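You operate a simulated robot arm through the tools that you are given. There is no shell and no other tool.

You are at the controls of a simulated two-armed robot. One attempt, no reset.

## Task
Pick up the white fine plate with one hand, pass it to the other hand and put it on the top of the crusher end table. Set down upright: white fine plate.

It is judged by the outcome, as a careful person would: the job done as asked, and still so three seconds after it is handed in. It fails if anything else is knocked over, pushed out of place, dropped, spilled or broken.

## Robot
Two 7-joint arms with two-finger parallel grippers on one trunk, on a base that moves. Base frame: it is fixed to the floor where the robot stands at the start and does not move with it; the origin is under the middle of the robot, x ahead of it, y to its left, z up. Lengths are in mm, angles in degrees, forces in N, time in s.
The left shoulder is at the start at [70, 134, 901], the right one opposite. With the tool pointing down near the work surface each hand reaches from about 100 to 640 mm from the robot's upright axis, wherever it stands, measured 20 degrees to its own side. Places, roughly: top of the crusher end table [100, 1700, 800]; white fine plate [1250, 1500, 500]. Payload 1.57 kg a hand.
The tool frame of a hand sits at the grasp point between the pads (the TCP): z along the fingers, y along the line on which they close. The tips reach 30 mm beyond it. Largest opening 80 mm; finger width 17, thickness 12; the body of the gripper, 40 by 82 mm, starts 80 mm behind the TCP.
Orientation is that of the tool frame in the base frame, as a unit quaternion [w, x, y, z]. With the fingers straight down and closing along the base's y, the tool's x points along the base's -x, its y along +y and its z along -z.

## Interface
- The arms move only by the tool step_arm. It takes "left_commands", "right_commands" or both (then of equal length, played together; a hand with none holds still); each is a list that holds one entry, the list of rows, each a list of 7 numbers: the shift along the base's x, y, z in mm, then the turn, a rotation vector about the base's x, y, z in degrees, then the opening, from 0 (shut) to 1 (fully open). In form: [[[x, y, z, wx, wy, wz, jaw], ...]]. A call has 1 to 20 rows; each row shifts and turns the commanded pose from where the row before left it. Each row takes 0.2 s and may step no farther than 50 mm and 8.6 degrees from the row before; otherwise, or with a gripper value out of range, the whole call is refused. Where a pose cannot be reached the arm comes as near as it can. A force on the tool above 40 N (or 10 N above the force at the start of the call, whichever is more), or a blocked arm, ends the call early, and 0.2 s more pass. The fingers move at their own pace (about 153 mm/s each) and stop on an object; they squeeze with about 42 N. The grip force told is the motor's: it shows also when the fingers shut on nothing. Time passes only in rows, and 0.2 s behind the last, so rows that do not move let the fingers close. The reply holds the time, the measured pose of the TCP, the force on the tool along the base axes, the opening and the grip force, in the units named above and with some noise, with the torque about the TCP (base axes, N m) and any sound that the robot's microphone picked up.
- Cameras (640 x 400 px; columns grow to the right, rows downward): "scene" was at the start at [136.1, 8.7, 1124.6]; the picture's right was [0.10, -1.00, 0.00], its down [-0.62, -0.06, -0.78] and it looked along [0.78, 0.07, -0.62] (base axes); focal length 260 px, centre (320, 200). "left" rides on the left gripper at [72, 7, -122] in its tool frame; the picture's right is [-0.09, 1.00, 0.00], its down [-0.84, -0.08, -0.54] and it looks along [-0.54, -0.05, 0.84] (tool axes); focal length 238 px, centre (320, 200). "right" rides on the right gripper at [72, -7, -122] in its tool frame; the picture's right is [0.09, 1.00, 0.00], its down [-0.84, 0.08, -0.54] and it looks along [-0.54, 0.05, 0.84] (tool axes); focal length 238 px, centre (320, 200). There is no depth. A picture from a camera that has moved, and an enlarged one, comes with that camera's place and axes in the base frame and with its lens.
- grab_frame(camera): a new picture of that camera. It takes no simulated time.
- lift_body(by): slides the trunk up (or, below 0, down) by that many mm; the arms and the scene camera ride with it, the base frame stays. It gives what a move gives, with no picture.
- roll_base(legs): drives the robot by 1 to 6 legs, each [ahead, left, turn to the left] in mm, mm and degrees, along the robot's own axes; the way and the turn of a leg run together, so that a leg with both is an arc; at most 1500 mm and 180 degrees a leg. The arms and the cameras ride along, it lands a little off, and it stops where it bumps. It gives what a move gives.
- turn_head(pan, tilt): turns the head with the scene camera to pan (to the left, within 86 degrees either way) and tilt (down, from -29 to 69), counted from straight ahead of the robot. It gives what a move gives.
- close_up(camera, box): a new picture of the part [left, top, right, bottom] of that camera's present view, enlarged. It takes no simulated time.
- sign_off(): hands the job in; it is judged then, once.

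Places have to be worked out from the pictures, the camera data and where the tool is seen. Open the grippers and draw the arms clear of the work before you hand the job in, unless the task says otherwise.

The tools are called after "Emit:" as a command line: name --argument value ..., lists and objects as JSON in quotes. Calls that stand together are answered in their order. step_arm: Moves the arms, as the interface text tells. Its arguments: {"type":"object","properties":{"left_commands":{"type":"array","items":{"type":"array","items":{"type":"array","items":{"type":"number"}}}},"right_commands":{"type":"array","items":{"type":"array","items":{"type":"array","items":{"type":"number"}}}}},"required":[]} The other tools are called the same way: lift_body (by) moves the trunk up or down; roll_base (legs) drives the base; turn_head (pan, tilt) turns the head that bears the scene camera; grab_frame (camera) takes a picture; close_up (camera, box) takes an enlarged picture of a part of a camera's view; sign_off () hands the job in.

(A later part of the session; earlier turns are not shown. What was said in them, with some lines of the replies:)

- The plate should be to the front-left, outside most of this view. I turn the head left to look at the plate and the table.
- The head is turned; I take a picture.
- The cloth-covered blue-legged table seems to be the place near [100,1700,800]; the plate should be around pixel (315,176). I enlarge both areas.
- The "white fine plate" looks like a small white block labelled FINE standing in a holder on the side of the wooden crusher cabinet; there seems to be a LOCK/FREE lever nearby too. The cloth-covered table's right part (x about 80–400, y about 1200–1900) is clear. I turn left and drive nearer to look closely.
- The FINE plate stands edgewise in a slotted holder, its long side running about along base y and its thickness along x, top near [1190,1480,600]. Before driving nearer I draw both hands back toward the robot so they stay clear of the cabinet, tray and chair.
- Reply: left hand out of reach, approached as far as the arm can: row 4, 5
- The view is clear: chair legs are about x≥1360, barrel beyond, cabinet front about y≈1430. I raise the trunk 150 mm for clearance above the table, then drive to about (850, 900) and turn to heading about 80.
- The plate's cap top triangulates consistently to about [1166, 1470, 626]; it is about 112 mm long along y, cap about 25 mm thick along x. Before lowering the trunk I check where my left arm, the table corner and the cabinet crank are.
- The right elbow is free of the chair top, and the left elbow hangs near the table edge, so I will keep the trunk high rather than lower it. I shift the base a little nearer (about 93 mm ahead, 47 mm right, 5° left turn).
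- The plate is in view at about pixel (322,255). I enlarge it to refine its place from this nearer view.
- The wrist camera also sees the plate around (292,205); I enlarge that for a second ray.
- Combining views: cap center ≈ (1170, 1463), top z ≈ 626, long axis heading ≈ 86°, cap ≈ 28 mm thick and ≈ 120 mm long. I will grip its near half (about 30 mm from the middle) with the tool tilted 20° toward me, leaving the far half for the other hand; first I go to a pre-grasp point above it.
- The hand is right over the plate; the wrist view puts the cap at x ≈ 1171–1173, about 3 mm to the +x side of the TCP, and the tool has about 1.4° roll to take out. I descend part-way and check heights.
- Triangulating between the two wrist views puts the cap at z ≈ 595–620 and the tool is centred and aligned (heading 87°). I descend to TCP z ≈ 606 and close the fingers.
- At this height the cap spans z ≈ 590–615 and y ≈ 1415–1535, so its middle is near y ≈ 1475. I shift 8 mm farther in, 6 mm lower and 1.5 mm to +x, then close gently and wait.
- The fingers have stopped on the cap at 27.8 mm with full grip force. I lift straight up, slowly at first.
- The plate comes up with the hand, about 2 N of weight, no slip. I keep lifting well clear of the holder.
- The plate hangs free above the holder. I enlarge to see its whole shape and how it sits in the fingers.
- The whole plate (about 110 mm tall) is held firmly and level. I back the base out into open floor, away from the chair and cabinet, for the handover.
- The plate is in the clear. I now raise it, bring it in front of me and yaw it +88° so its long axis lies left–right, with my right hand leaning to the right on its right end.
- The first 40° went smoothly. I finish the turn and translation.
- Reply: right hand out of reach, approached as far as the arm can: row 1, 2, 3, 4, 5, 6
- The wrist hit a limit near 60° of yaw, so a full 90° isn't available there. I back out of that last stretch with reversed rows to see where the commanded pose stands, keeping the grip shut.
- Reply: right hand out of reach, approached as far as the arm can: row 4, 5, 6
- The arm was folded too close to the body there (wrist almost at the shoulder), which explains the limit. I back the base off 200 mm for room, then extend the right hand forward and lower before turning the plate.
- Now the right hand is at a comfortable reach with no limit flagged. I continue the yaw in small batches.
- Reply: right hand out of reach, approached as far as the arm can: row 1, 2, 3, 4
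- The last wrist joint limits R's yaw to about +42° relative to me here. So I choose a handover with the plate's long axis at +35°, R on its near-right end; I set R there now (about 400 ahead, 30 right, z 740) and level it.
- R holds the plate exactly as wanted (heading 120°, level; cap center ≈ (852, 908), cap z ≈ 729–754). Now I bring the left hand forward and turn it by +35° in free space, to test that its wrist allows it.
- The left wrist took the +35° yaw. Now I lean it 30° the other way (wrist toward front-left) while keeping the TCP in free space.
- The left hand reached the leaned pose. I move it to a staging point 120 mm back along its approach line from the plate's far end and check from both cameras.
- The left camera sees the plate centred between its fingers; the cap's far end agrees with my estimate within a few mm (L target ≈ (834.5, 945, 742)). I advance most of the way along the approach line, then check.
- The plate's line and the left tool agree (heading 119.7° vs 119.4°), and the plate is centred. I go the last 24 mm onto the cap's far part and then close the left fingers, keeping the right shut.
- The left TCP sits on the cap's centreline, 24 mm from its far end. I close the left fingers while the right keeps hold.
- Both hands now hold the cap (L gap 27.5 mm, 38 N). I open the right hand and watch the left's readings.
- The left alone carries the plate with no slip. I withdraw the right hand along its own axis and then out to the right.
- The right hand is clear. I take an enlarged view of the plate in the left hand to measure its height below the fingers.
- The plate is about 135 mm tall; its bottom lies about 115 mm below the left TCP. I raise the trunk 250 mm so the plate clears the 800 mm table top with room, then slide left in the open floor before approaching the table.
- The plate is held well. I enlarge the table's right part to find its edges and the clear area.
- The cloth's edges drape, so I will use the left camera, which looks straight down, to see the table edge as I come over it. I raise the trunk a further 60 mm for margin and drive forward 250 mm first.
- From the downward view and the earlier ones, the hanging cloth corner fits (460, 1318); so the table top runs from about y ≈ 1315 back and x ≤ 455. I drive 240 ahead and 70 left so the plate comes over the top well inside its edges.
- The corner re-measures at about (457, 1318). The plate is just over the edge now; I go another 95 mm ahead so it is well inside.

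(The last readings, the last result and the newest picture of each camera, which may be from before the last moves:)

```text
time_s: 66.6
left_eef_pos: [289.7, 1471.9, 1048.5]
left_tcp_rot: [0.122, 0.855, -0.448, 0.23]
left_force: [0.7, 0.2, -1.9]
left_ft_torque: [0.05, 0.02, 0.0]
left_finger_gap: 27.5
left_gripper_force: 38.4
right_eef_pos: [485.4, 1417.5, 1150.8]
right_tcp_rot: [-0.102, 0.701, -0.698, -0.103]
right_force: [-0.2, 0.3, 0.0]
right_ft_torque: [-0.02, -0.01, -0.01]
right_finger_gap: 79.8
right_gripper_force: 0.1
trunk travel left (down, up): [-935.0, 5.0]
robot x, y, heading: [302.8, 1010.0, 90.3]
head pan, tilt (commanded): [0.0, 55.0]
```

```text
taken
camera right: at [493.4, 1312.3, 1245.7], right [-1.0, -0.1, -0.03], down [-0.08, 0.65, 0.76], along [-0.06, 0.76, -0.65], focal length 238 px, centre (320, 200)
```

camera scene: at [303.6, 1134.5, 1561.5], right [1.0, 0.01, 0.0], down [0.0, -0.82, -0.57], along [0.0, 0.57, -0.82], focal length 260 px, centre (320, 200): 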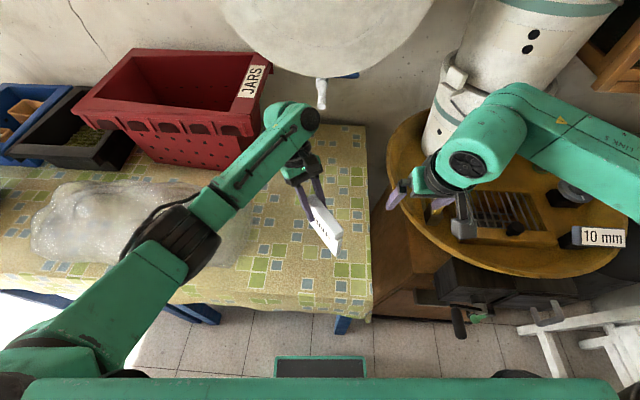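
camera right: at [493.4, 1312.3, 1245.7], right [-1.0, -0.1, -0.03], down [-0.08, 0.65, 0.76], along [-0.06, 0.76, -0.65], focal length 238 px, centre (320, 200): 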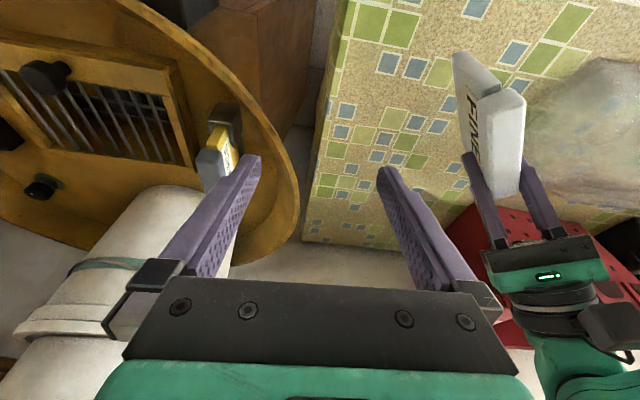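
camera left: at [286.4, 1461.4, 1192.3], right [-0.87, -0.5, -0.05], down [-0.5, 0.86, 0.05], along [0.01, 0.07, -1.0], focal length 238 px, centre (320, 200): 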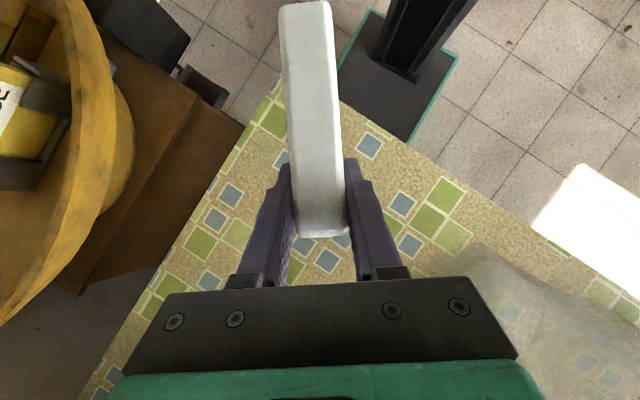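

The plate hangs over a clear patch of cloth around (311, 1440), more than 100 mm from the edges and about 200 mm from the bubble wrap. I lower the trunk 100 mm, leaving about 35 mm to go.

Emit:
lift_body --by -95

Emit:
grab_frame --camera "left"

Emit:
close_up --camera "scene" --box '[250, 150, 410, 290]'

Emit:
grab_frame --camera "right"

```text
time_s: 67.9
left_eef_pos: [290.1, 1471.3, 953.8]
left_tcp_rot: [0.122, 0.855, -0.449, 0.229]
left_force: [0.0, 0.6, -1.2]
left_ft_torque: [0.04, 0.06, 0.03]
left_finger_gap: 27.6
left_gripper_force: 38.2
right_eef_pos: [487.3, 1417.3, 1056.7]
right_tcp_rot: [-0.103, 0.702, -0.697, -0.102]
right_force: [0.0, 0.0, -0.5]
right_ft_torque: [0.0, 0.01, 0.0]
right_finger_gap: 79.9
right_gripper_force: 0.0
trunk travel left (down, up): [-840.0, 100.0]
robot x, y, heading: [303.4, 1011.4, 90.4]
head pan, tilt (commanded): [0.0, 55.0]
```

```text
taken
camera left: at [286.3, 1467.3, 1094.8], right [-0.87, -0.5, -0.04], down [-0.5, 0.86, 0.05], along [0.01, 0.06, -1.0], focal length 238 px, centre (320, 200)
```

left: 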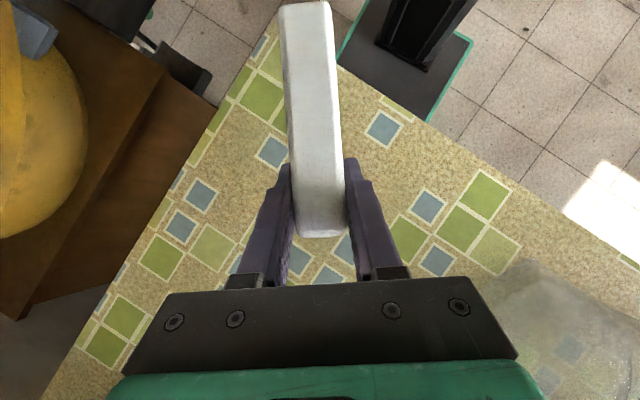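

```text
2.86 times, centred on (330, 220) of scene
camera zoom: at [303.5, 1133.7, 1466.6], right [1.0, 0.0, 0.0], down [0.0, -0.82, -0.57], along [0.0, 0.57, -0.82], focal length 743 px, centre (291, 143)
```

zoom: 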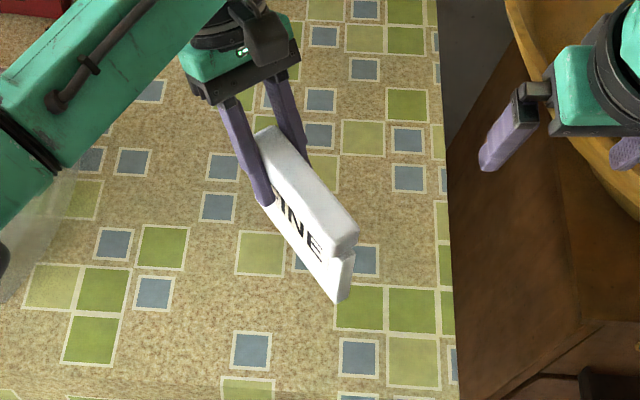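

```text
taken
camera right: at [493.3, 1311.7, 1150.9], right [-1.0, -0.1, -0.03], down [-0.08, 0.65, 0.76], along [-0.06, 0.76, -0.65], focal length 238 px, centre (320, 200)
```

right: 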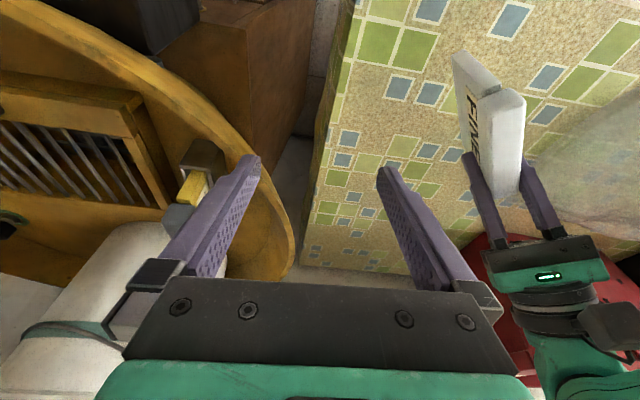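

Everything is clear beneath. I lower with the left arm, first 25 mm, then will go in small steps watching the force.

Emit:
step_arm --left_commands '[[[0, 0, -8, 0, 0, 0, 0], [0, 0, -8, 0, 0, 0, 0], [0, 0, -8, 0, 0, 0, 0]]]'

Emit:
close_up --camera "scene" --box '[280, 180, 380, 270]'

Emit:
close_up --camera "right" --box '[400, 20, 600, 220]'

```text
time_s: 68.7
left_eef_pos: [289.7, 1472.1, 929.1]
left_tcp_rot: [0.122, 0.855, -0.45, 0.229]
left_force: [0.0, 0.2, -2.0]
left_ft_torque: [0.08, 0.02, 0.01]
left_finger_gap: 27.6
left_gripper_force: 38.0
right_eef_pos: [485.8, 1416.9, 1055.6]
right_tcp_rot: [-0.103, 0.702, -0.697, -0.103]
right_force: [-0.4, 0.0, -0.6]
right_ft_torque: [-0.02, 0.01, -0.01]
right_finger_gap: 79.9
right_gripper_force: 0.0
trunk travel left (down, up): [-840.0, 100.0]
robot x, y, heading: [301.3, 1012.7, 90.4]
head pan, tilt (commanded): [0.0, 55.0]
```

```text
4.44 times, centred on (330, 225) of scene
camera zoom: at [303.6, 1133.5, 1466.6], right [1.0, 0.0, 0.0], down [0.0, -0.82, -0.57], along [0.0, 0.57, -0.82], focal length 1156 px, centre (276, 89)
```

zoom: 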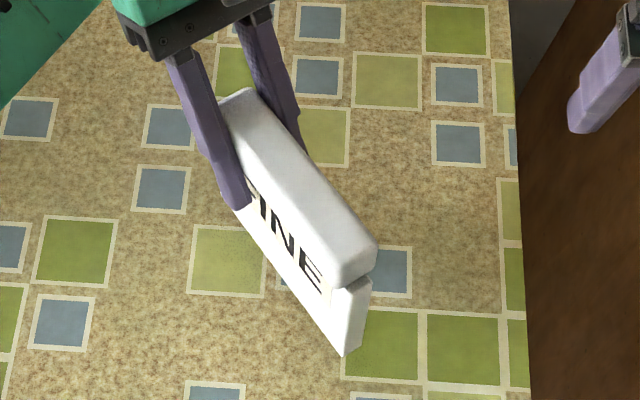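

```text
2.00 times, centred on (500, 120) of right
camera zoom: at [493.4, 1311.5, 1150.9], right [-1.0, -0.1, -0.03], down [-0.08, 0.65, 0.76], along [-0.06, 0.76, -0.65], focal length 477 px, centre (-40, 360)
```

zoom: 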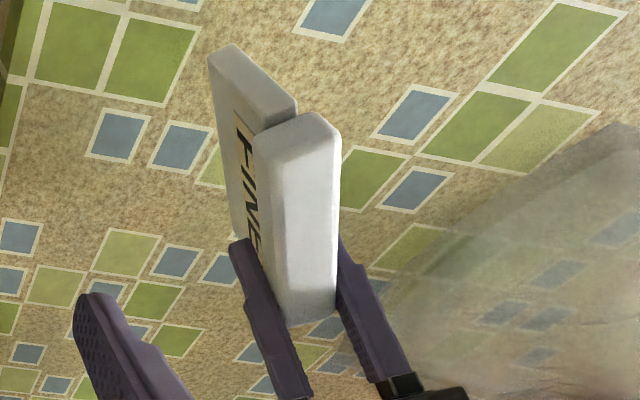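

Still no contact (force −2 N is only the plate's weight). I keep lowering in small steps.

Emit:
step_arm --left_commands '[[[0, 0, -3, 0, 0, 0, 0], [0, 0, -3, 0, 0, 0, 0], [0, 0, -3, 0, 0, 0, 0]]]'

```text
time_s: 69.5
left_eef_pos: [291.0, 1470.6, 920.5]
left_tcp_rot: [0.122, 0.854, -0.45, 0.23]
left_force: [-0.3, 0.8, -2.2]
left_ft_torque: [0.06, 0.06, 0.03]
left_finger_gap: 27.8
left_gripper_force: 38.1
right_eef_pos: [485.7, 1416.8, 1055.7]
right_tcp_rot: [-0.102, 0.702, -0.697, -0.103]
right_force: [0.0, 0.1, 0.9]
right_ft_torque: [0.01, -0.01, 0.02]
right_finger_gap: 79.9
right_gripper_force: 0.1
trunk travel left (down, up): [-840.0, 100.0]
robot x, y, heading: [305.2, 1009.5, 90.3]
head pan, tilt (commanded): [0.0, 55.0]
```

No contact yet at TCP z ≈ 920. I continue in 2 mm rows.

Emit:
step_arm --left_commands '[[[0, 0, -2, 0, 0, 0, 0], [0, 0, -2, 0, 0, 0, 0], [0, 0, -2, 0, 0, 0, 0]]]'

```text
time_s: 70.3
left_eef_pos: [290.1, 1472.1, 914.5]
left_tcp_rot: [0.121, 0.855, -0.45, 0.229]
left_force: [0.5, 0.5, -3.4]
left_ft_torque: [0.07, 0.03, 0.02]
left_finger_gap: 27.8
left_gripper_force: 37.9
right_eef_pos: [487.5, 1417.8, 1057.3]
right_tcp_rot: [-0.101, 0.702, -0.697, -0.103]
right_force: [-0.1, -0.3, 0.0]
right_ft_torque: [-0.05, 0.01, 0.02]
right_finger_gap: 80.0
right_gripper_force: 0.0
trunk travel left (down, up): [-840.0, 100.0]
robot x, y, heading: [304.5, 1011.3, 90.5]
head pan, tilt (commanded): [0.0, 55.0]
```

Still only the plate's weight on the hand at z ≈ 914.5. I go on down in 2 mm rows.

Emit:
step_arm --left_commands '[[[0, 0, -2, 0, 0, 0, 0], [0, 0, -2, 0, 0, 0, 0], [0, 0, -2, 0, 0, 0, 0]]]'

Emit:
close_up --camera "scene" --box '[280, 180, 380, 270]'

Emit:
close_up --camera "right" --box '[400, 20, 600, 220]'

```text
time_s: 71.1
left_eef_pos: [290.5, 1471.0, 908.8]
left_tcp_rot: [0.122, 0.854, -0.45, 0.23]
left_force: [-0.2, -0.8, -3.7]
left_ft_torque: [0.04, 0.05, 0.01]
left_finger_gap: 27.5
left_gripper_force: 38.4
right_eef_pos: [486.8, 1417.6, 1055.1]
right_tcp_rot: [-0.102, 0.702, -0.697, -0.103]
right_force: [0.1, 0.4, -0.3]
right_ft_torque: [-0.01, 0.03, -0.04]
right_finger_gap: 80.1
right_gripper_force: 0.0
trunk travel left (down, up): [-840.0, 100.0]
robot x, y, heading: [305.4, 1014.3, 90.2]
head pan, tilt (commanded): [0.0, 55.0]
```

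```text
4.44 times, centred on (330, 225) of scene
camera zoom: at [303.6, 1133.5, 1466.6], right [1.0, 0.0, 0.0], down [0.0, -0.82, -0.57], along [0.0, 0.57, -0.82], focal length 1156 px, centre (276, 89)
```

zoom: 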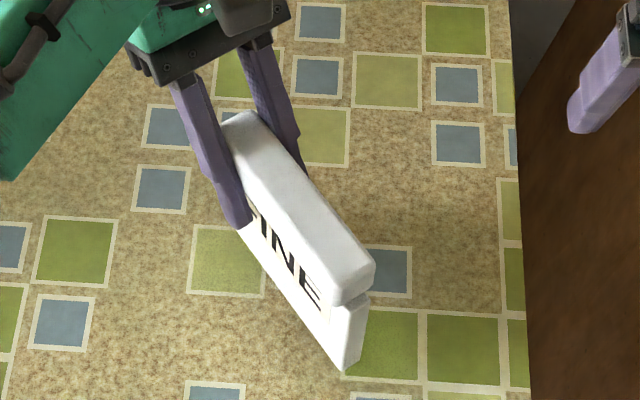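

```text
2.00 times, centred on (500, 120) of right
camera zoom: at [493.4, 1311.6, 1150.9], right [-1.0, -0.1, -0.03], down [-0.08, 0.65, 0.76], along [-0.06, 0.76, -0.65], focal length 477 px, centre (-40, 360)
```

zoom: 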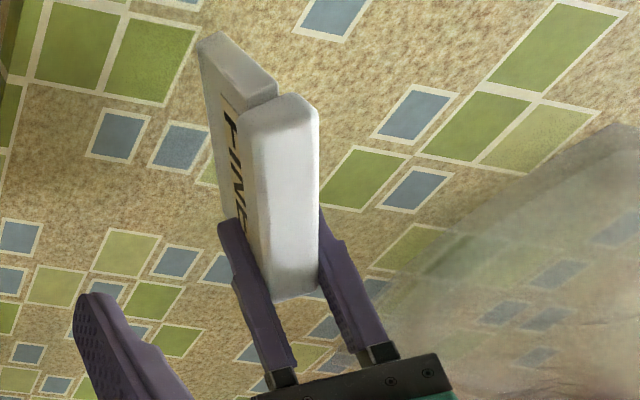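

Stereo between the scene and right cameras puts the cloth at z ≈ 802 and the plate's bottom corner at about z ≈ 820, so roughly 18 mm remain. I lower 9 mm more, then in finer steps.

Emit:
step_arm --left_commands '[[[0, 0, -3, 0, 0, 0, 0], [0, 0, -3, 0, 0, 0, 0], [0, 0, -3, 0, 0, 0, 0]]]'

```text
time_s: 71.9
left_eef_pos: [290.4, 1472.3, 898.6]
left_tcp_rot: [0.122, 0.855, -0.45, 0.229]
left_force: [-0.4, 0.0, -2.6]
left_ft_torque: [0.03, 0.07, 0.0]
left_finger_gap: 27.7
left_gripper_force: 38.2
right_eef_pos: [486.3, 1417.8, 1055.4]
right_tcp_rot: [-0.102, 0.702, -0.697, -0.102]
right_force: [0.6, -0.2, -0.1]
right_ft_torque: [-0.04, 0.02, 0.02]
right_finger_gap: 79.8
right_gripper_force: 0.0
trunk travel left (down, up): [-840.0, 100.0]
robot x, y, heading: [309.6, 1010.1, 90.3]
head pan, tilt (commanded): [0.0, 55.0]
```

No contact at z ≈ 899. I continue down with 2 mm rows.

Emit:
step_arm --left_commands '[[[0, 0, -2, 0, 0, 0, 0], [0, 0, -2, 0, 0, 0, 0]]]'

Emit:
close_up --camera "right" --box '[420, 20, 540, 140]'

Emit:
close_up --camera "scene" --box '[300, 200, 360, 280]'

```text
time_s: 72.5
left_eef_pos: [290.0, 1472.3, 893.8]
left_tcp_rot: [0.123, 0.855, -0.45, 0.229]
left_force: [0.9, -0.5, -2.3]
left_ft_torque: [0.06, 0.05, 0.02]
left_finger_gap: 27.7
left_gripper_force: 38.0
right_eef_pos: [486.6, 1416.2, 1055.7]
right_tcp_rot: [-0.102, 0.702, -0.697, -0.102]
right_force: [-0.3, 0.3, -0.1]
right_ft_torque: [0.01, 0.01, 0.04]
right_finger_gap: 79.9
right_gripper_force: 0.1
trunk travel left (down, up): [-840.0, 100.0]
robot x, y, heading: [302.8, 1009.5, 90.2]
head pan, tilt (commanded): [0.0, 55.0]
```

```text
3.33 times, centred on (480, 80) of right
camera zoom: at [493.4, 1311.6, 1150.9], right [-1.0, -0.1, -0.03], down [-0.08, 0.65, 0.76], along [-0.06, 0.76, -0.65], focal length 794 px, centre (-213, 600)
```

zoom: 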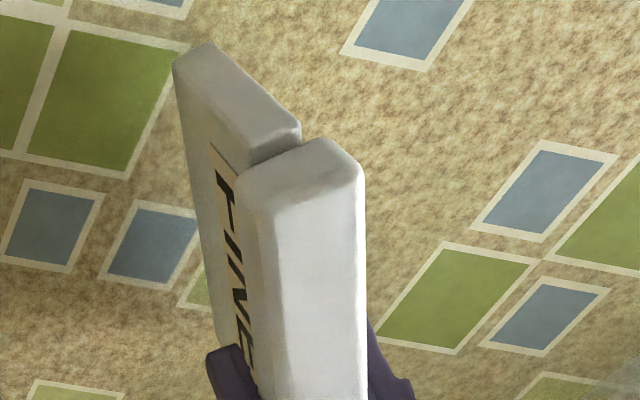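

```text
5.00 times, centred on (330, 240) of scene
camera zoom: at [303.6, 1133.6, 1466.6], right [1.0, 0.0, 0.0], down [0.0, -0.82, -0.57], along [0.0, 0.57, -0.82], focal length 1301 px, centre (270, 0)
```

zoom: 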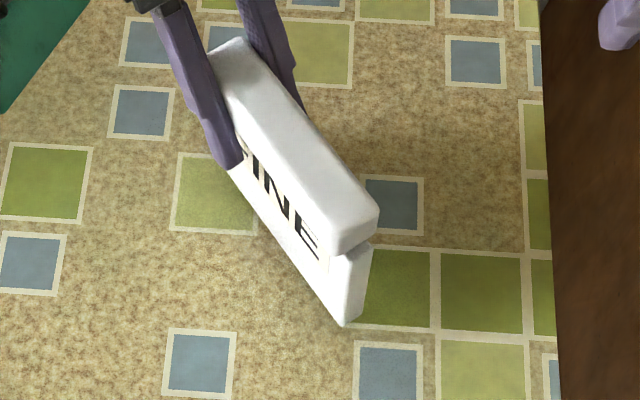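

Stereo now puts the plate's bottom at about z ≈ 807 over cloth at ≈ 802: some 5 mm left. I step down 1.5 mm at a time.

Emit:
step_arm --left_commands '[[[0, 0, -1.5, 0, 0, 0, 0], [0, 0, -1.5, 0, 0, 0, 0]]]'

```text
time_s: 73.1
left_eef_pos: [290.3, 1471.5, 891.4]
left_tcp_rot: [0.122, 0.855, -0.449, 0.229]
left_force: [0.3, 0.5, -2.2]
left_ft_torque: [0.07, 0.04, 0.02]
left_finger_gap: 27.9
left_gripper_force: 38.5
right_eef_pos: [486.2, 1416.1, 1054.4]
right_tcp_rot: [-0.103, 0.702, -0.698, -0.102]
right_force: [0.5, 0.3, 0.4]
right_ft_torque: [-0.01, 0.01, 0.0]
right_finger_gap: 80.0
right_gripper_force: 0.0
trunk travel left (down, up): [-840.0, 100.0]
robot x, y, heading: [305.8, 1007.1, 90.3]
head pan, tilt (commanded): [0.0, 55.0]
```

Still hanging free (−2.2 N). Another small step down.

Emit:
step_arm --left_commands '[[[0, 0, -1.5, 0, 0, 0, 0], [0, 0, -1.5, 0, 0, 0, 0]]]'

```text
time_s: 73.7
left_eef_pos: [290.1, 1471.0, 888.7]
left_tcp_rot: [0.121, 0.855, -0.45, 0.23]
left_force: [0.6, 0.2, -2.4]
left_ft_torque: [0.07, 0.08, -0.02]
left_finger_gap: 27.5
left_gripper_force: 38.3
right_eef_pos: [485.5, 1416.4, 1055.1]
right_tcp_rot: [-0.102, 0.703, -0.697, -0.103]
right_force: [-0.1, -0.5, -0.8]
right_ft_torque: [-0.02, 0.0, 0.02]
right_finger_gap: 80.2
right_gripper_force: 0.1
trunk travel left (down, up): [-840.0, 100.0]
robot x, y, heading: [302.0, 1009.5, 90.5]
head pan, tilt (commanded): [0.0, 55.0]
```

Still free at z ≈ 888.7; I go on with the same small steps.

Emit:
step_arm --left_commands '[[[0, 0, -1.5, 0, 0, 0, 0], [0, 0, -1.5, 0, 0, 0, 0]]]'

Emit:
close_up --camera "scene" --box '[300, 200, 360, 280]'

Emit:
close_up --camera "right" --box '[420, 20, 540, 140]'

```text
time_s: 74.3
left_eef_pos: [289.1, 1472.3, 886.3]
left_tcp_rot: [0.121, 0.855, -0.448, 0.229]
left_force: [0.1, -0.1, -2.7]
left_ft_torque: [0.03, 0.06, 0.02]
left_finger_gap: 27.8
left_gripper_force: 38.4
right_eef_pos: [485.4, 1417.7, 1056.9]
right_tcp_rot: [-0.101, 0.702, -0.697, -0.102]
right_force: [0.1, 0.6, 0.2]
right_ft_torque: [0.01, -0.01, 0.02]
right_finger_gap: 79.9
right_gripper_force: 0.1
trunk travel left (down, up): [-840.0, 100.0]
robot x, y, heading: [301.9, 1012.2, 90.3]
head pan, tilt (commanded): [0.0, 55.0]
```

```text
5.00 times, centred on (330, 240) of scene
camera zoom: at [303.6, 1133.6, 1466.6], right [1.0, 0.0, 0.0], down [0.0, -0.82, -0.57], along [0.0, 0.57, -0.82], focal length 1301 px, centre (270, 0)
```

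zoom: 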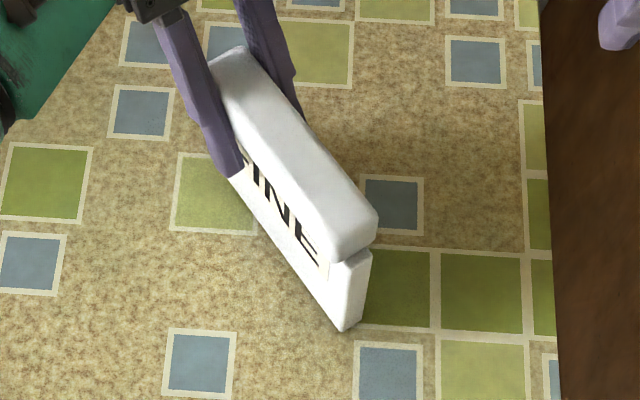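

```text
3.33 times, centred on (480, 80) of right
camera zoom: at [493.4, 1311.6, 1150.9], right [-1.0, -0.1, -0.03], down [-0.08, 0.65, 0.76], along [-0.06, 0.76, -0.65], focal length 794 px, centre (-213, 600)
```

zoom: 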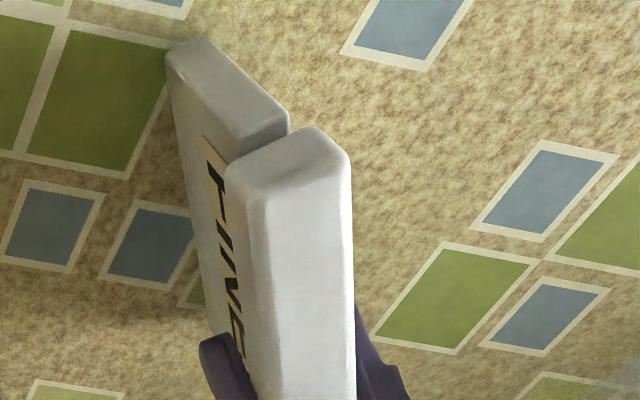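

A contact shadow is gathering at the plate's foot, so it is very near the cloth. I keep stepping down and watch for the force to change.

Emit:
step_arm --left_commands '[[[0, 0, -1, 0, 0, 0, 0], [0, 0, -1, 0, 0, 0, 0]]]'

```text
time_s: 74.9
left_eef_pos: [289.6, 1471.5, 883.8]
left_tcp_rot: [0.121, 0.855, -0.449, 0.229]
left_force: [-0.6, 0.0, -3.1]
left_ft_torque: [0.06, 0.04, -0.01]
left_finger_gap: 27.5
left_gripper_force: 38.1
right_eef_pos: [486.7, 1417.8, 1055.1]
right_tcp_rot: [-0.102, 0.702, -0.697, -0.103]
right_force: [-0.4, -0.1, -0.6]
right_ft_torque: [-0.02, 0.0, 0.0]
right_finger_gap: 80.3
right_gripper_force: 0.0
trunk travel left (down, up): [-840.0, 100.0]
robot x, y, heading: [299.3, 1010.1, 90.6]
head pan, tilt (commanded): [0.0, 55.0]
```

No contact reading yet. Two more 1 mm steps.

Emit:
step_arm --left_commands '[[[0, 0, -1, 0, 0, 0, 0], [0, 0, -1, 0, 0, 0, 0]]]'

```text
time_s: 75.5
left_eef_pos: [290.8, 1471.4, 883.4]
left_tcp_rot: [0.121, 0.855, -0.45, 0.229]
left_force: [-0.5, 1.6, 3.3]
left_ft_torque: [-0.31, -0.26, -0.03]
left_finger_gap: 27.5
left_gripper_force: 38.1
right_eef_pos: [486.1, 1416.5, 1056.4]
right_tcp_rot: [-0.102, 0.702, -0.697, -0.103]
right_force: [0.9, 0.2, 0.0]
right_ft_torque: [-0.01, 0.04, 0.0]
right_finger_gap: 80.1
right_gripper_force: 0.1
trunk travel left (down, up): [-840.0, 100.0]
robot x, y, heading: [306.3, 1012.3, 90.1]
head pan, tilt (commanded): [0.0, 55.0]
```

Contact: the vertical force rose by about 6 N, and the torque shows it is the near bottom corner touching first, so the plate is pitched slightly nose-down. I tilt it about 1° to level it and feel again.

Emit:
step_arm --left_commands '[[[0, 0, 0, -0.8, -0.57, 0, 0], [0, 0, 0, 0, 0, 0, 0]]]'

```text
time_s: 76.1
left_eef_pos: [290.0, 1471.3, 882.0]
left_tcp_rot: [0.125, 0.853, -0.448, 0.237]
left_force: [-0.9, -1.2, -3.2]
left_ft_torque: [0.07, 0.03, 0.01]
left_finger_gap: 27.5
left_gripper_force: 38.3
right_eef_pos: [486.7, 1415.7, 1055.7]
right_tcp_rot: [-0.102, 0.702, -0.697, -0.103]
right_force: [0.8, -0.3, -0.4]
right_ft_torque: [0.03, 0.02, 0.05]
right_finger_gap: 80.0
right_gripper_force: 0.1
trunk travel left (down, up): [-840.0, 100.0]
robot x, y, heading: [304.3, 1011.5, 90.4]
head pan, tilt (commanded): [0.0, 55.0]
```

The corner lifted off again. I lower another 1.5 mm in small rows.

Emit:
step_arm --left_commands '[[[0, 0, -0.8, 0, 0, 0, 0], [0, 0, -0.7, 0, 0, 0, 0]]]'

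```text
time_s: 76.7
left_eef_pos: [290.6, 1471.1, 882.3]
left_tcp_rot: [0.124, 0.853, -0.448, 0.236]
left_force: [-1.9, 1.7, 5.6]
left_ft_torque: [0.42, 0.35, 0.02]
left_finger_gap: 27.9
left_gripper_force: 38.1
right_eef_pos: [486.1, 1415.5, 1057.2]
right_tcp_rot: [-0.102, 0.702, -0.697, -0.103]
right_force: [-0.1, -0.3, -0.9]
right_ft_torque: [-0.03, -0.02, 0.0]
right_finger_gap: 80.1
right_gripper_force: 0.1
trunk travel left (down, up): [-840.0, 100.0]
robot x, y, heading: [304.1, 1010.7, 90.2]
head pan, tilt (commanded): [0.0, 55.0]
```

Now the far corner touches first, so the right tilt lies between. I rotate back by about 0.45° and read again.

Emit:
step_arm --left_commands '[[[0, 0, 0, 0.37, 0.26, 0, 0], [0, 0, 0, 0, 0, 0, 0]]]'

Emit:
close_up --camera "scene" --box '[280, 190, 380, 280]'

Emit:
close_up --camera "right" --box '[420, 20, 580, 180]'

```text
time_s: 77.3
left_eef_pos: [289.6, 1470.0, 883.0]
left_tcp_rot: [0.123, 0.854, -0.449, 0.234]
left_force: [-1.2, 2.5, 10.5]
left_ft_torque: [-0.81, -0.55, 0.0]
left_finger_gap: 27.9
left_gripper_force: 38.1
right_eef_pos: [486.5, 1414.5, 1056.8]
right_tcp_rot: [-0.101, 0.702, -0.697, -0.103]
right_force: [0.8, 0.1, 0.2]
right_ft_torque: [0.0, -0.02, -0.02]
right_finger_gap: 79.8
right_gripper_force: 0.0
trunk travel left (down, up): [-840.0, 100.0]
robot x, y, heading: [305.7, 1009.4, 90.2]
head pan, tilt (commanded): [0.0, 55.0]
```

```text
4.44 times, centred on (330, 235) of scene
camera zoom: at [303.0, 1132.0, 1466.8], right [1.0, 0.0, 0.0], down [0.0, -0.82, -0.57], along [0.0, 0.57, -0.82], focal length 1156 px, centre (276, 44)
```

zoom: 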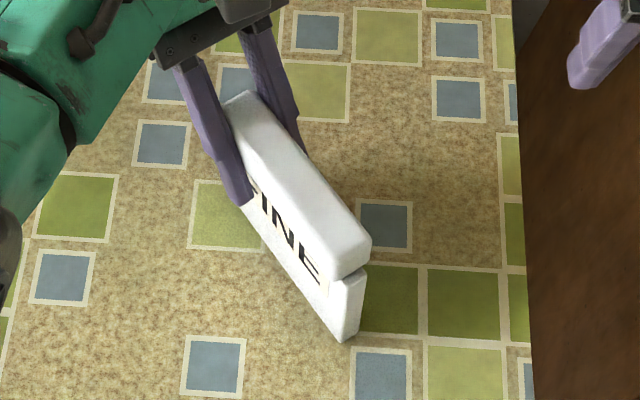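

```text
2.50 times, centred on (500, 100) of right
camera zoom: at [492.9, 1310.4, 1151.4], right [-1.0, -0.1, -0.03], down [-0.08, 0.65, 0.76], along [-0.05, 0.76, -0.65], focal length 596 px, centre (-130, 450)
```

zoom: 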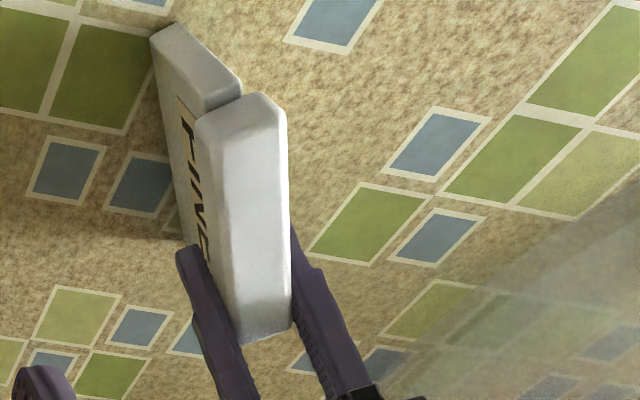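

The foot is now flat to within a fraction of a degree but pressed with about 13 N. I ease up 0.6 mm to relieve that before letting go.

Emit:
step_arm --left_commands '[[[0, 0, 0.6, -0.12, -0.09, 0, 0], [0, 0, 0, 0, 0, 0, 0]]]'

```text
time_s: 77.9
left_eef_pos: [289.8, 1471.4, 881.6]
left_tcp_rot: [0.123, 0.853, -0.449, 0.234]
left_force: [0.3, 0.6, 5.6]
left_ft_torque: [0.02, -0.09, 0.07]
left_finger_gap: 27.5
left_gripper_force: 37.7
right_eef_pos: [487.2, 1414.8, 1054.9]
right_tcp_rot: [-0.102, 0.702, -0.697, -0.103]
right_force: [-0.2, 0.2, 0.3]
right_ft_torque: [0.0, -0.03, 0.01]
right_finger_gap: 80.1
right_gripper_force: 0.1
trunk travel left (down, up): [-840.0, 100.0]
robot x, y, heading: [305.2, 1008.6, 90.3]
head pan, tilt (commanded): [0.0, 55.0]
```

Torque is balanced and about 8 N rests on the table: the plate stands flat. I open the left fingers just a little first.

Emit:
step_arm --left_commands '[[[0, 0, 0, 0, 0, 0, 0.4], [0, 0, 0, 0, 0, 0, 0.5], [0, 0, 0, 0, 0, 0, 0.5]]]'

Emit:
close_up --camera "scene" --box '[280, 190, 380, 280]'

Emit:
grab_frame --camera "left"

Emit:
close_up --camera "right" --box '[420, 20, 580, 180]'

```text
time_s: 78.7
left_eef_pos: [288.9, 1470.9, 882.3]
left_tcp_rot: [0.124, 0.854, -0.448, 0.235]
left_force: [0.3, -0.2, 0.9]
left_ft_torque: [-0.01, -0.01, -0.04]
left_finger_gap: 40.1
left_gripper_force: 0.1
right_eef_pos: [486.8, 1416.4, 1055.7]
right_tcp_rot: [-0.102, 0.703, -0.697, -0.103]
right_force: [0.1, 0.1, 0.0]
right_ft_torque: [-0.01, 0.01, 0.03]
right_finger_gap: 80.0
right_gripper_force: 0.1
trunk travel left (down, up): [-840.0, 100.0]
robot x, y, heading: [302.4, 1010.5, 90.1]
head pan, tilt (commanded): [0.0, 55.0]
```

```text
4.44 times, centred on (330, 235) of scene
camera zoom: at [303.5, 1133.2, 1466.6], right [1.0, 0.0, 0.0], down [0.0, -0.82, -0.57], along [0.0, 0.57, -0.82], focal length 1156 px, centre (276, 44)
```

zoom: 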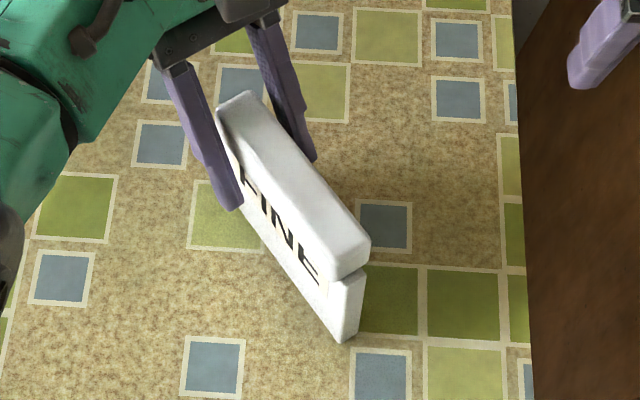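

```text
taken
camera left: at [285.1, 1468.5, 1023.2], right [-0.87, -0.5, -0.05], down [-0.5, 0.87, 0.04], along [0.02, 0.05, -1.0], focal length 238 px, centre (320, 200)
```

left: 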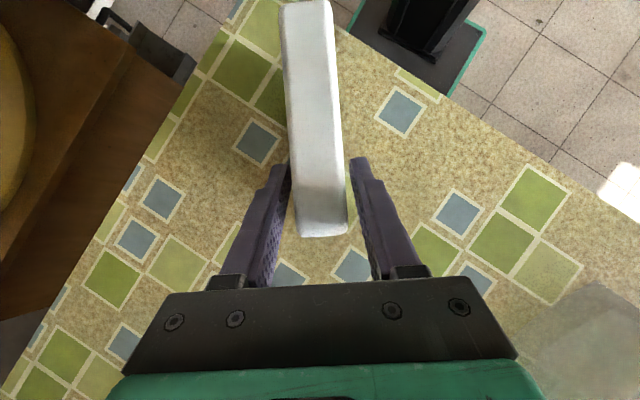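

```text
2.50 times, centred on (500, 100) of right
camera zoom: at [493.3, 1311.3, 1151.0], right [-1.0, -0.1, -0.03], down [-0.08, 0.65, 0.76], along [-0.06, 0.76, -0.65], focal length 596 px, centre (-130, 450)
```

zoom: 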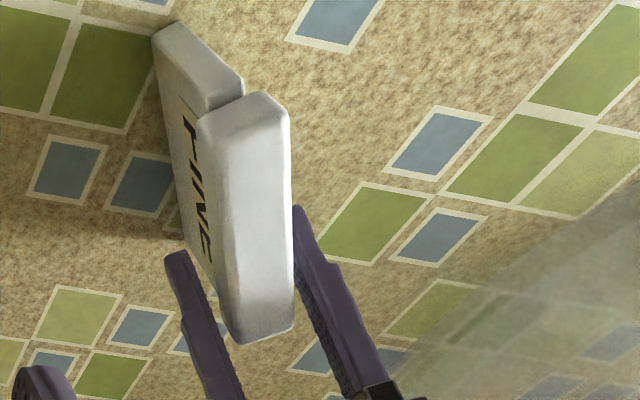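

The plate stands by itself between the open fingers. I open fully and draw the left hand back along its own line, in the plane of the plate.

Emit:
step_arm --left_commands '[[[0, 0, 0, 0, 0, 0, 0.8], [0, 0, 0, 0, 0, 0, 1], [-4, 6, 13, 0, 0, 0, 1], [-5.6, 8.4, 17.3, 0, 0, 0, 1], [-5.6, 8.4, 17.3, 0, 0, 0, 1], [-3, 4.5, 17.3, 0, 0, 0, 1], [0, 0, 20, 0, 0, 0, 1], [0, 0, 20, 0, 0, 0, 1]]]'

Emit:
grab_frame --camera "scene"

Emit:
grab_frame --camera "left"

Emit:
grab_frame --camera "right"

```text
time_s: 80.5
left_eef_pos: [270.6, 1498.2, 987.8]
left_tcp_rot: [0.125, 0.853, -0.449, 0.234]
left_force: [-1.0, -0.3, -0.9]
left_ft_torque: [-0.01, 0.01, -0.02]
left_finger_gap: 79.7
left_gripper_force: 0.1
right_eef_pos: [485.3, 1416.5, 1056.4]
right_tcp_rot: [-0.104, 0.702, -0.698, -0.102]
right_force: [0.0, 0.8, -0.7]
right_ft_torque: [0.01, -0.03, -0.01]
right_finger_gap: 80.2
right_gripper_force: 0.1
trunk travel left (down, up): [-840.0, 100.0]
robot x, y, heading: [304.4, 1009.7, 90.2]
head pan, tilt (commanded): [0.0, 55.0]
```

```text
taken
camera scene: at [301.9, 1133.0, 1466.6], right [1.0, 0.0, 0.0], down [0.0, -0.82, -0.57], along [0.0, 0.57, -0.82], focal length 260 px, centre (320, 200)
```

scene: 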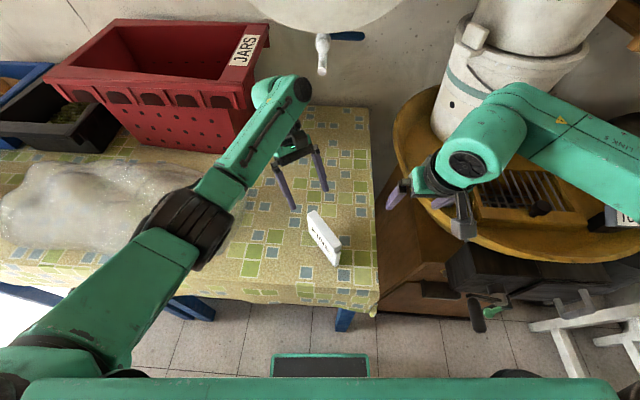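

```text
taken
camera left: at [265.0, 1495.2, 1128.2], right [-0.87, -0.5, -0.04], down [-0.5, 0.87, 0.04], along [0.02, 0.05, -1.0], focal length 238 px, centre (320, 200)
```

left: 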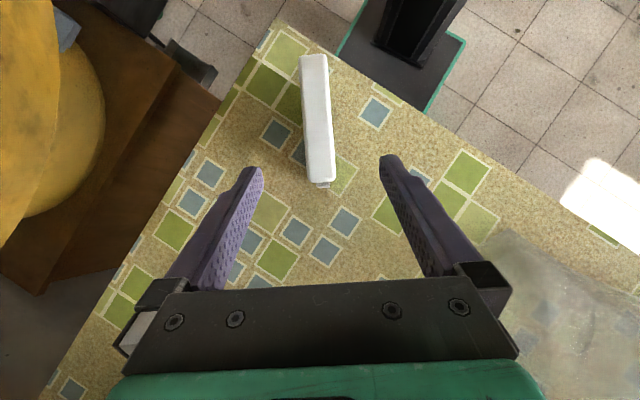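

```text
taken
camera right: at [492.1, 1311.2, 1151.2], right [-1.0, -0.1, -0.03], down [-0.08, 0.65, 0.76], along [-0.05, 0.76, -0.65], focal length 238 px, centre (320, 200)
```

right: 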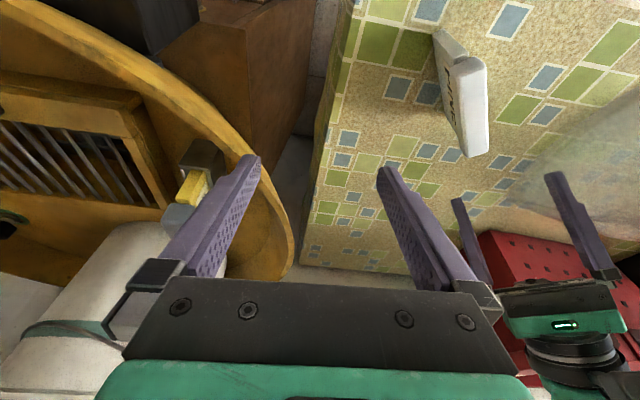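

The plate stands upright on the cloth by itself. I raise the trunk so the hands pass well above it, then back the base away from the table.

Emit:
lift_body --by 95

Emit:
roll_base --legs '[[-450, 0, 0]]'

Emit:
turn_head --pan 0 --tilt 40

Emit:
grab_frame --camera "scene"

```text
time_s: 81.8
left_eef_pos: [270.7, 1498.4, 1081.3]
left_tcp_rot: [0.124, 0.854, -0.448, 0.235]
left_force: [-0.8, 0.1, 0.8]
left_ft_torque: [0.01, 0.0, -0.02]
left_finger_gap: 79.8
left_gripper_force: 0.0
right_eef_pos: [486.5, 1414.7, 1150.8]
right_tcp_rot: [-0.102, 0.702, -0.697, -0.104]
right_force: [0.0, 0.0, 0.5]
right_ft_torque: [0.01, 0.01, 0.0]
right_finger_gap: 80.2
right_gripper_force: 0.1
trunk travel left (down, up): [-935.0, 5.0]
robot x, y, heading: [303.0, 1003.9, 90.3]
head pan, tilt (commanded): [0.0, 55.0]
```

```text
time_s: 84.5
left_eef_pos: [273.9, 1053.1, 1081.8]
left_tcp_rot: [0.125, 0.853, -0.448, 0.234]
left_force: [0.2, 0.6, -0.5]
left_ft_torque: [-0.05, 0.03, 0.02]
left_finger_gap: 79.8
left_gripper_force: 0.0
right_eef_pos: [488.8, 969.9, 1149.1]
right_tcp_rot: [-0.102, 0.702, -0.697, -0.102]
right_force: [-0.2, 0.5, -0.1]
right_ft_torque: [-0.02, 0.0, 0.0]
right_finger_gap: 80.0
right_gripper_force: 0.2
trunk travel left (down, up): [-935.0, 5.0]
robot x, y, heading: [302.3, 563.5, 90.5]
head pan, tilt (commanded): [0.0, 55.0]
```

```text
time_s: 85.2
left_eef_pos: [273.1, 1050.3, 1081.0]
left_tcp_rot: [0.124, 0.853, -0.449, 0.235]
left_force: [0.7, -0.5, 0.5]
left_ft_torque: [0.04, 0.01, 0.01]
left_finger_gap: 80.2
left_gripper_force: 0.0
right_eef_pos: [488.0, 968.4, 1150.7]
right_tcp_rot: [-0.103, 0.702, -0.697, -0.104]
right_force: [-0.4, -0.2, -0.2]
right_ft_torque: [-0.01, -0.01, 0.02]
right_finger_gap: 80.1
right_gripper_force: 0.0
trunk travel left (down, up): [-935.0, 5.0]
robot x, y, heading: [309.0, 564.5, 89.9]
head pan, tilt (commanded): [0.0, 40.0]
```

```text
taken
camera scene: at [305.6, 698.2, 1582.3], right [1.0, 0.0, 0.0], down [0.0, -0.64, -0.77], along [0.0, 0.77, -0.64], focal length 260 px, centre (320, 200)
```

scene: 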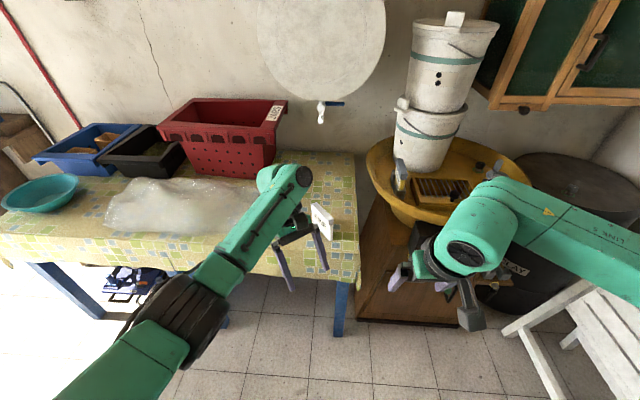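

Emit:
close_up --camera "scene" --box '[270, 160, 390, 260]'

Emit:
close_up --camera "scene" --box '[350, 120, 540, 320]'

```text
4.00 times, centred on (330, 210) of scene
camera zoom: at [305.6, 698.2, 1582.3], right [1.0, 0.0, 0.0], down [0.0, -0.64, -0.77], along [0.0, 0.77, -0.64], focal length 1041 px, centre (280, 160)
```

zoom: 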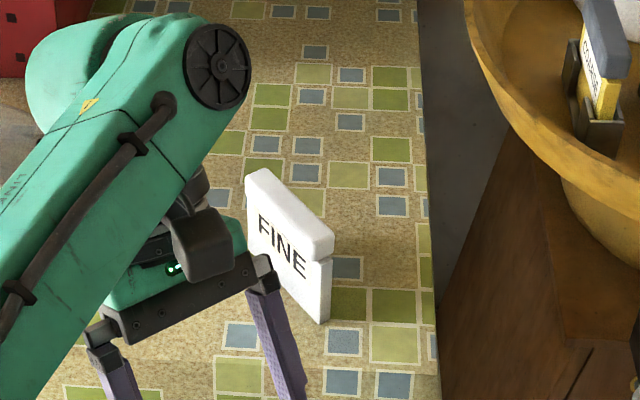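

```text
2.00 times, centred on (445, 220) of scene
camera zoom: at [305.6, 698.2, 1582.3], right [1.0, 0.0, 0.0], down [0.0, -0.64, -0.77], along [0.0, 0.77, -0.64], focal length 520 px, centre (70, 160)
```

zoom: 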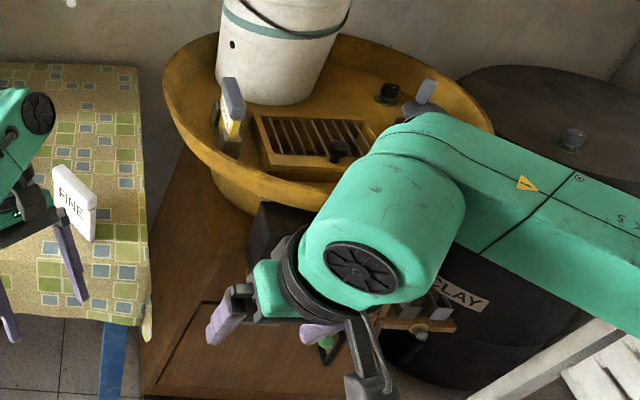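

The FINE plate stands upright on the cloth-covered table by the crusher, well inside its edges. Both grippers are open and clear of the work, and nothing else appears disturbed. I hand the job in.

Emit:
sign_off

```text
The job is handed in.
```

The white FINE plate is standing upright on the crusher end table, and I have handed the job in. I don't have the verdict.

- **Pick and pass:** I lifted the plate out of its holder with the right hand. I passed it to the left in open floor, with both hands gripping it before the right let go.
- **Set-down:** I lowered it until it touched the cloth, levelled it, and released it. It is roughly at (311, 1440), more than 100 mm from the front and right edges and about 200 mm from the bubble wrap.
- **Surroundings:** In the last pictures nothing else looked moved or knocked over.
- **Hands:** Both grippers are open, and I backed the robot about 450 mm away from the table.
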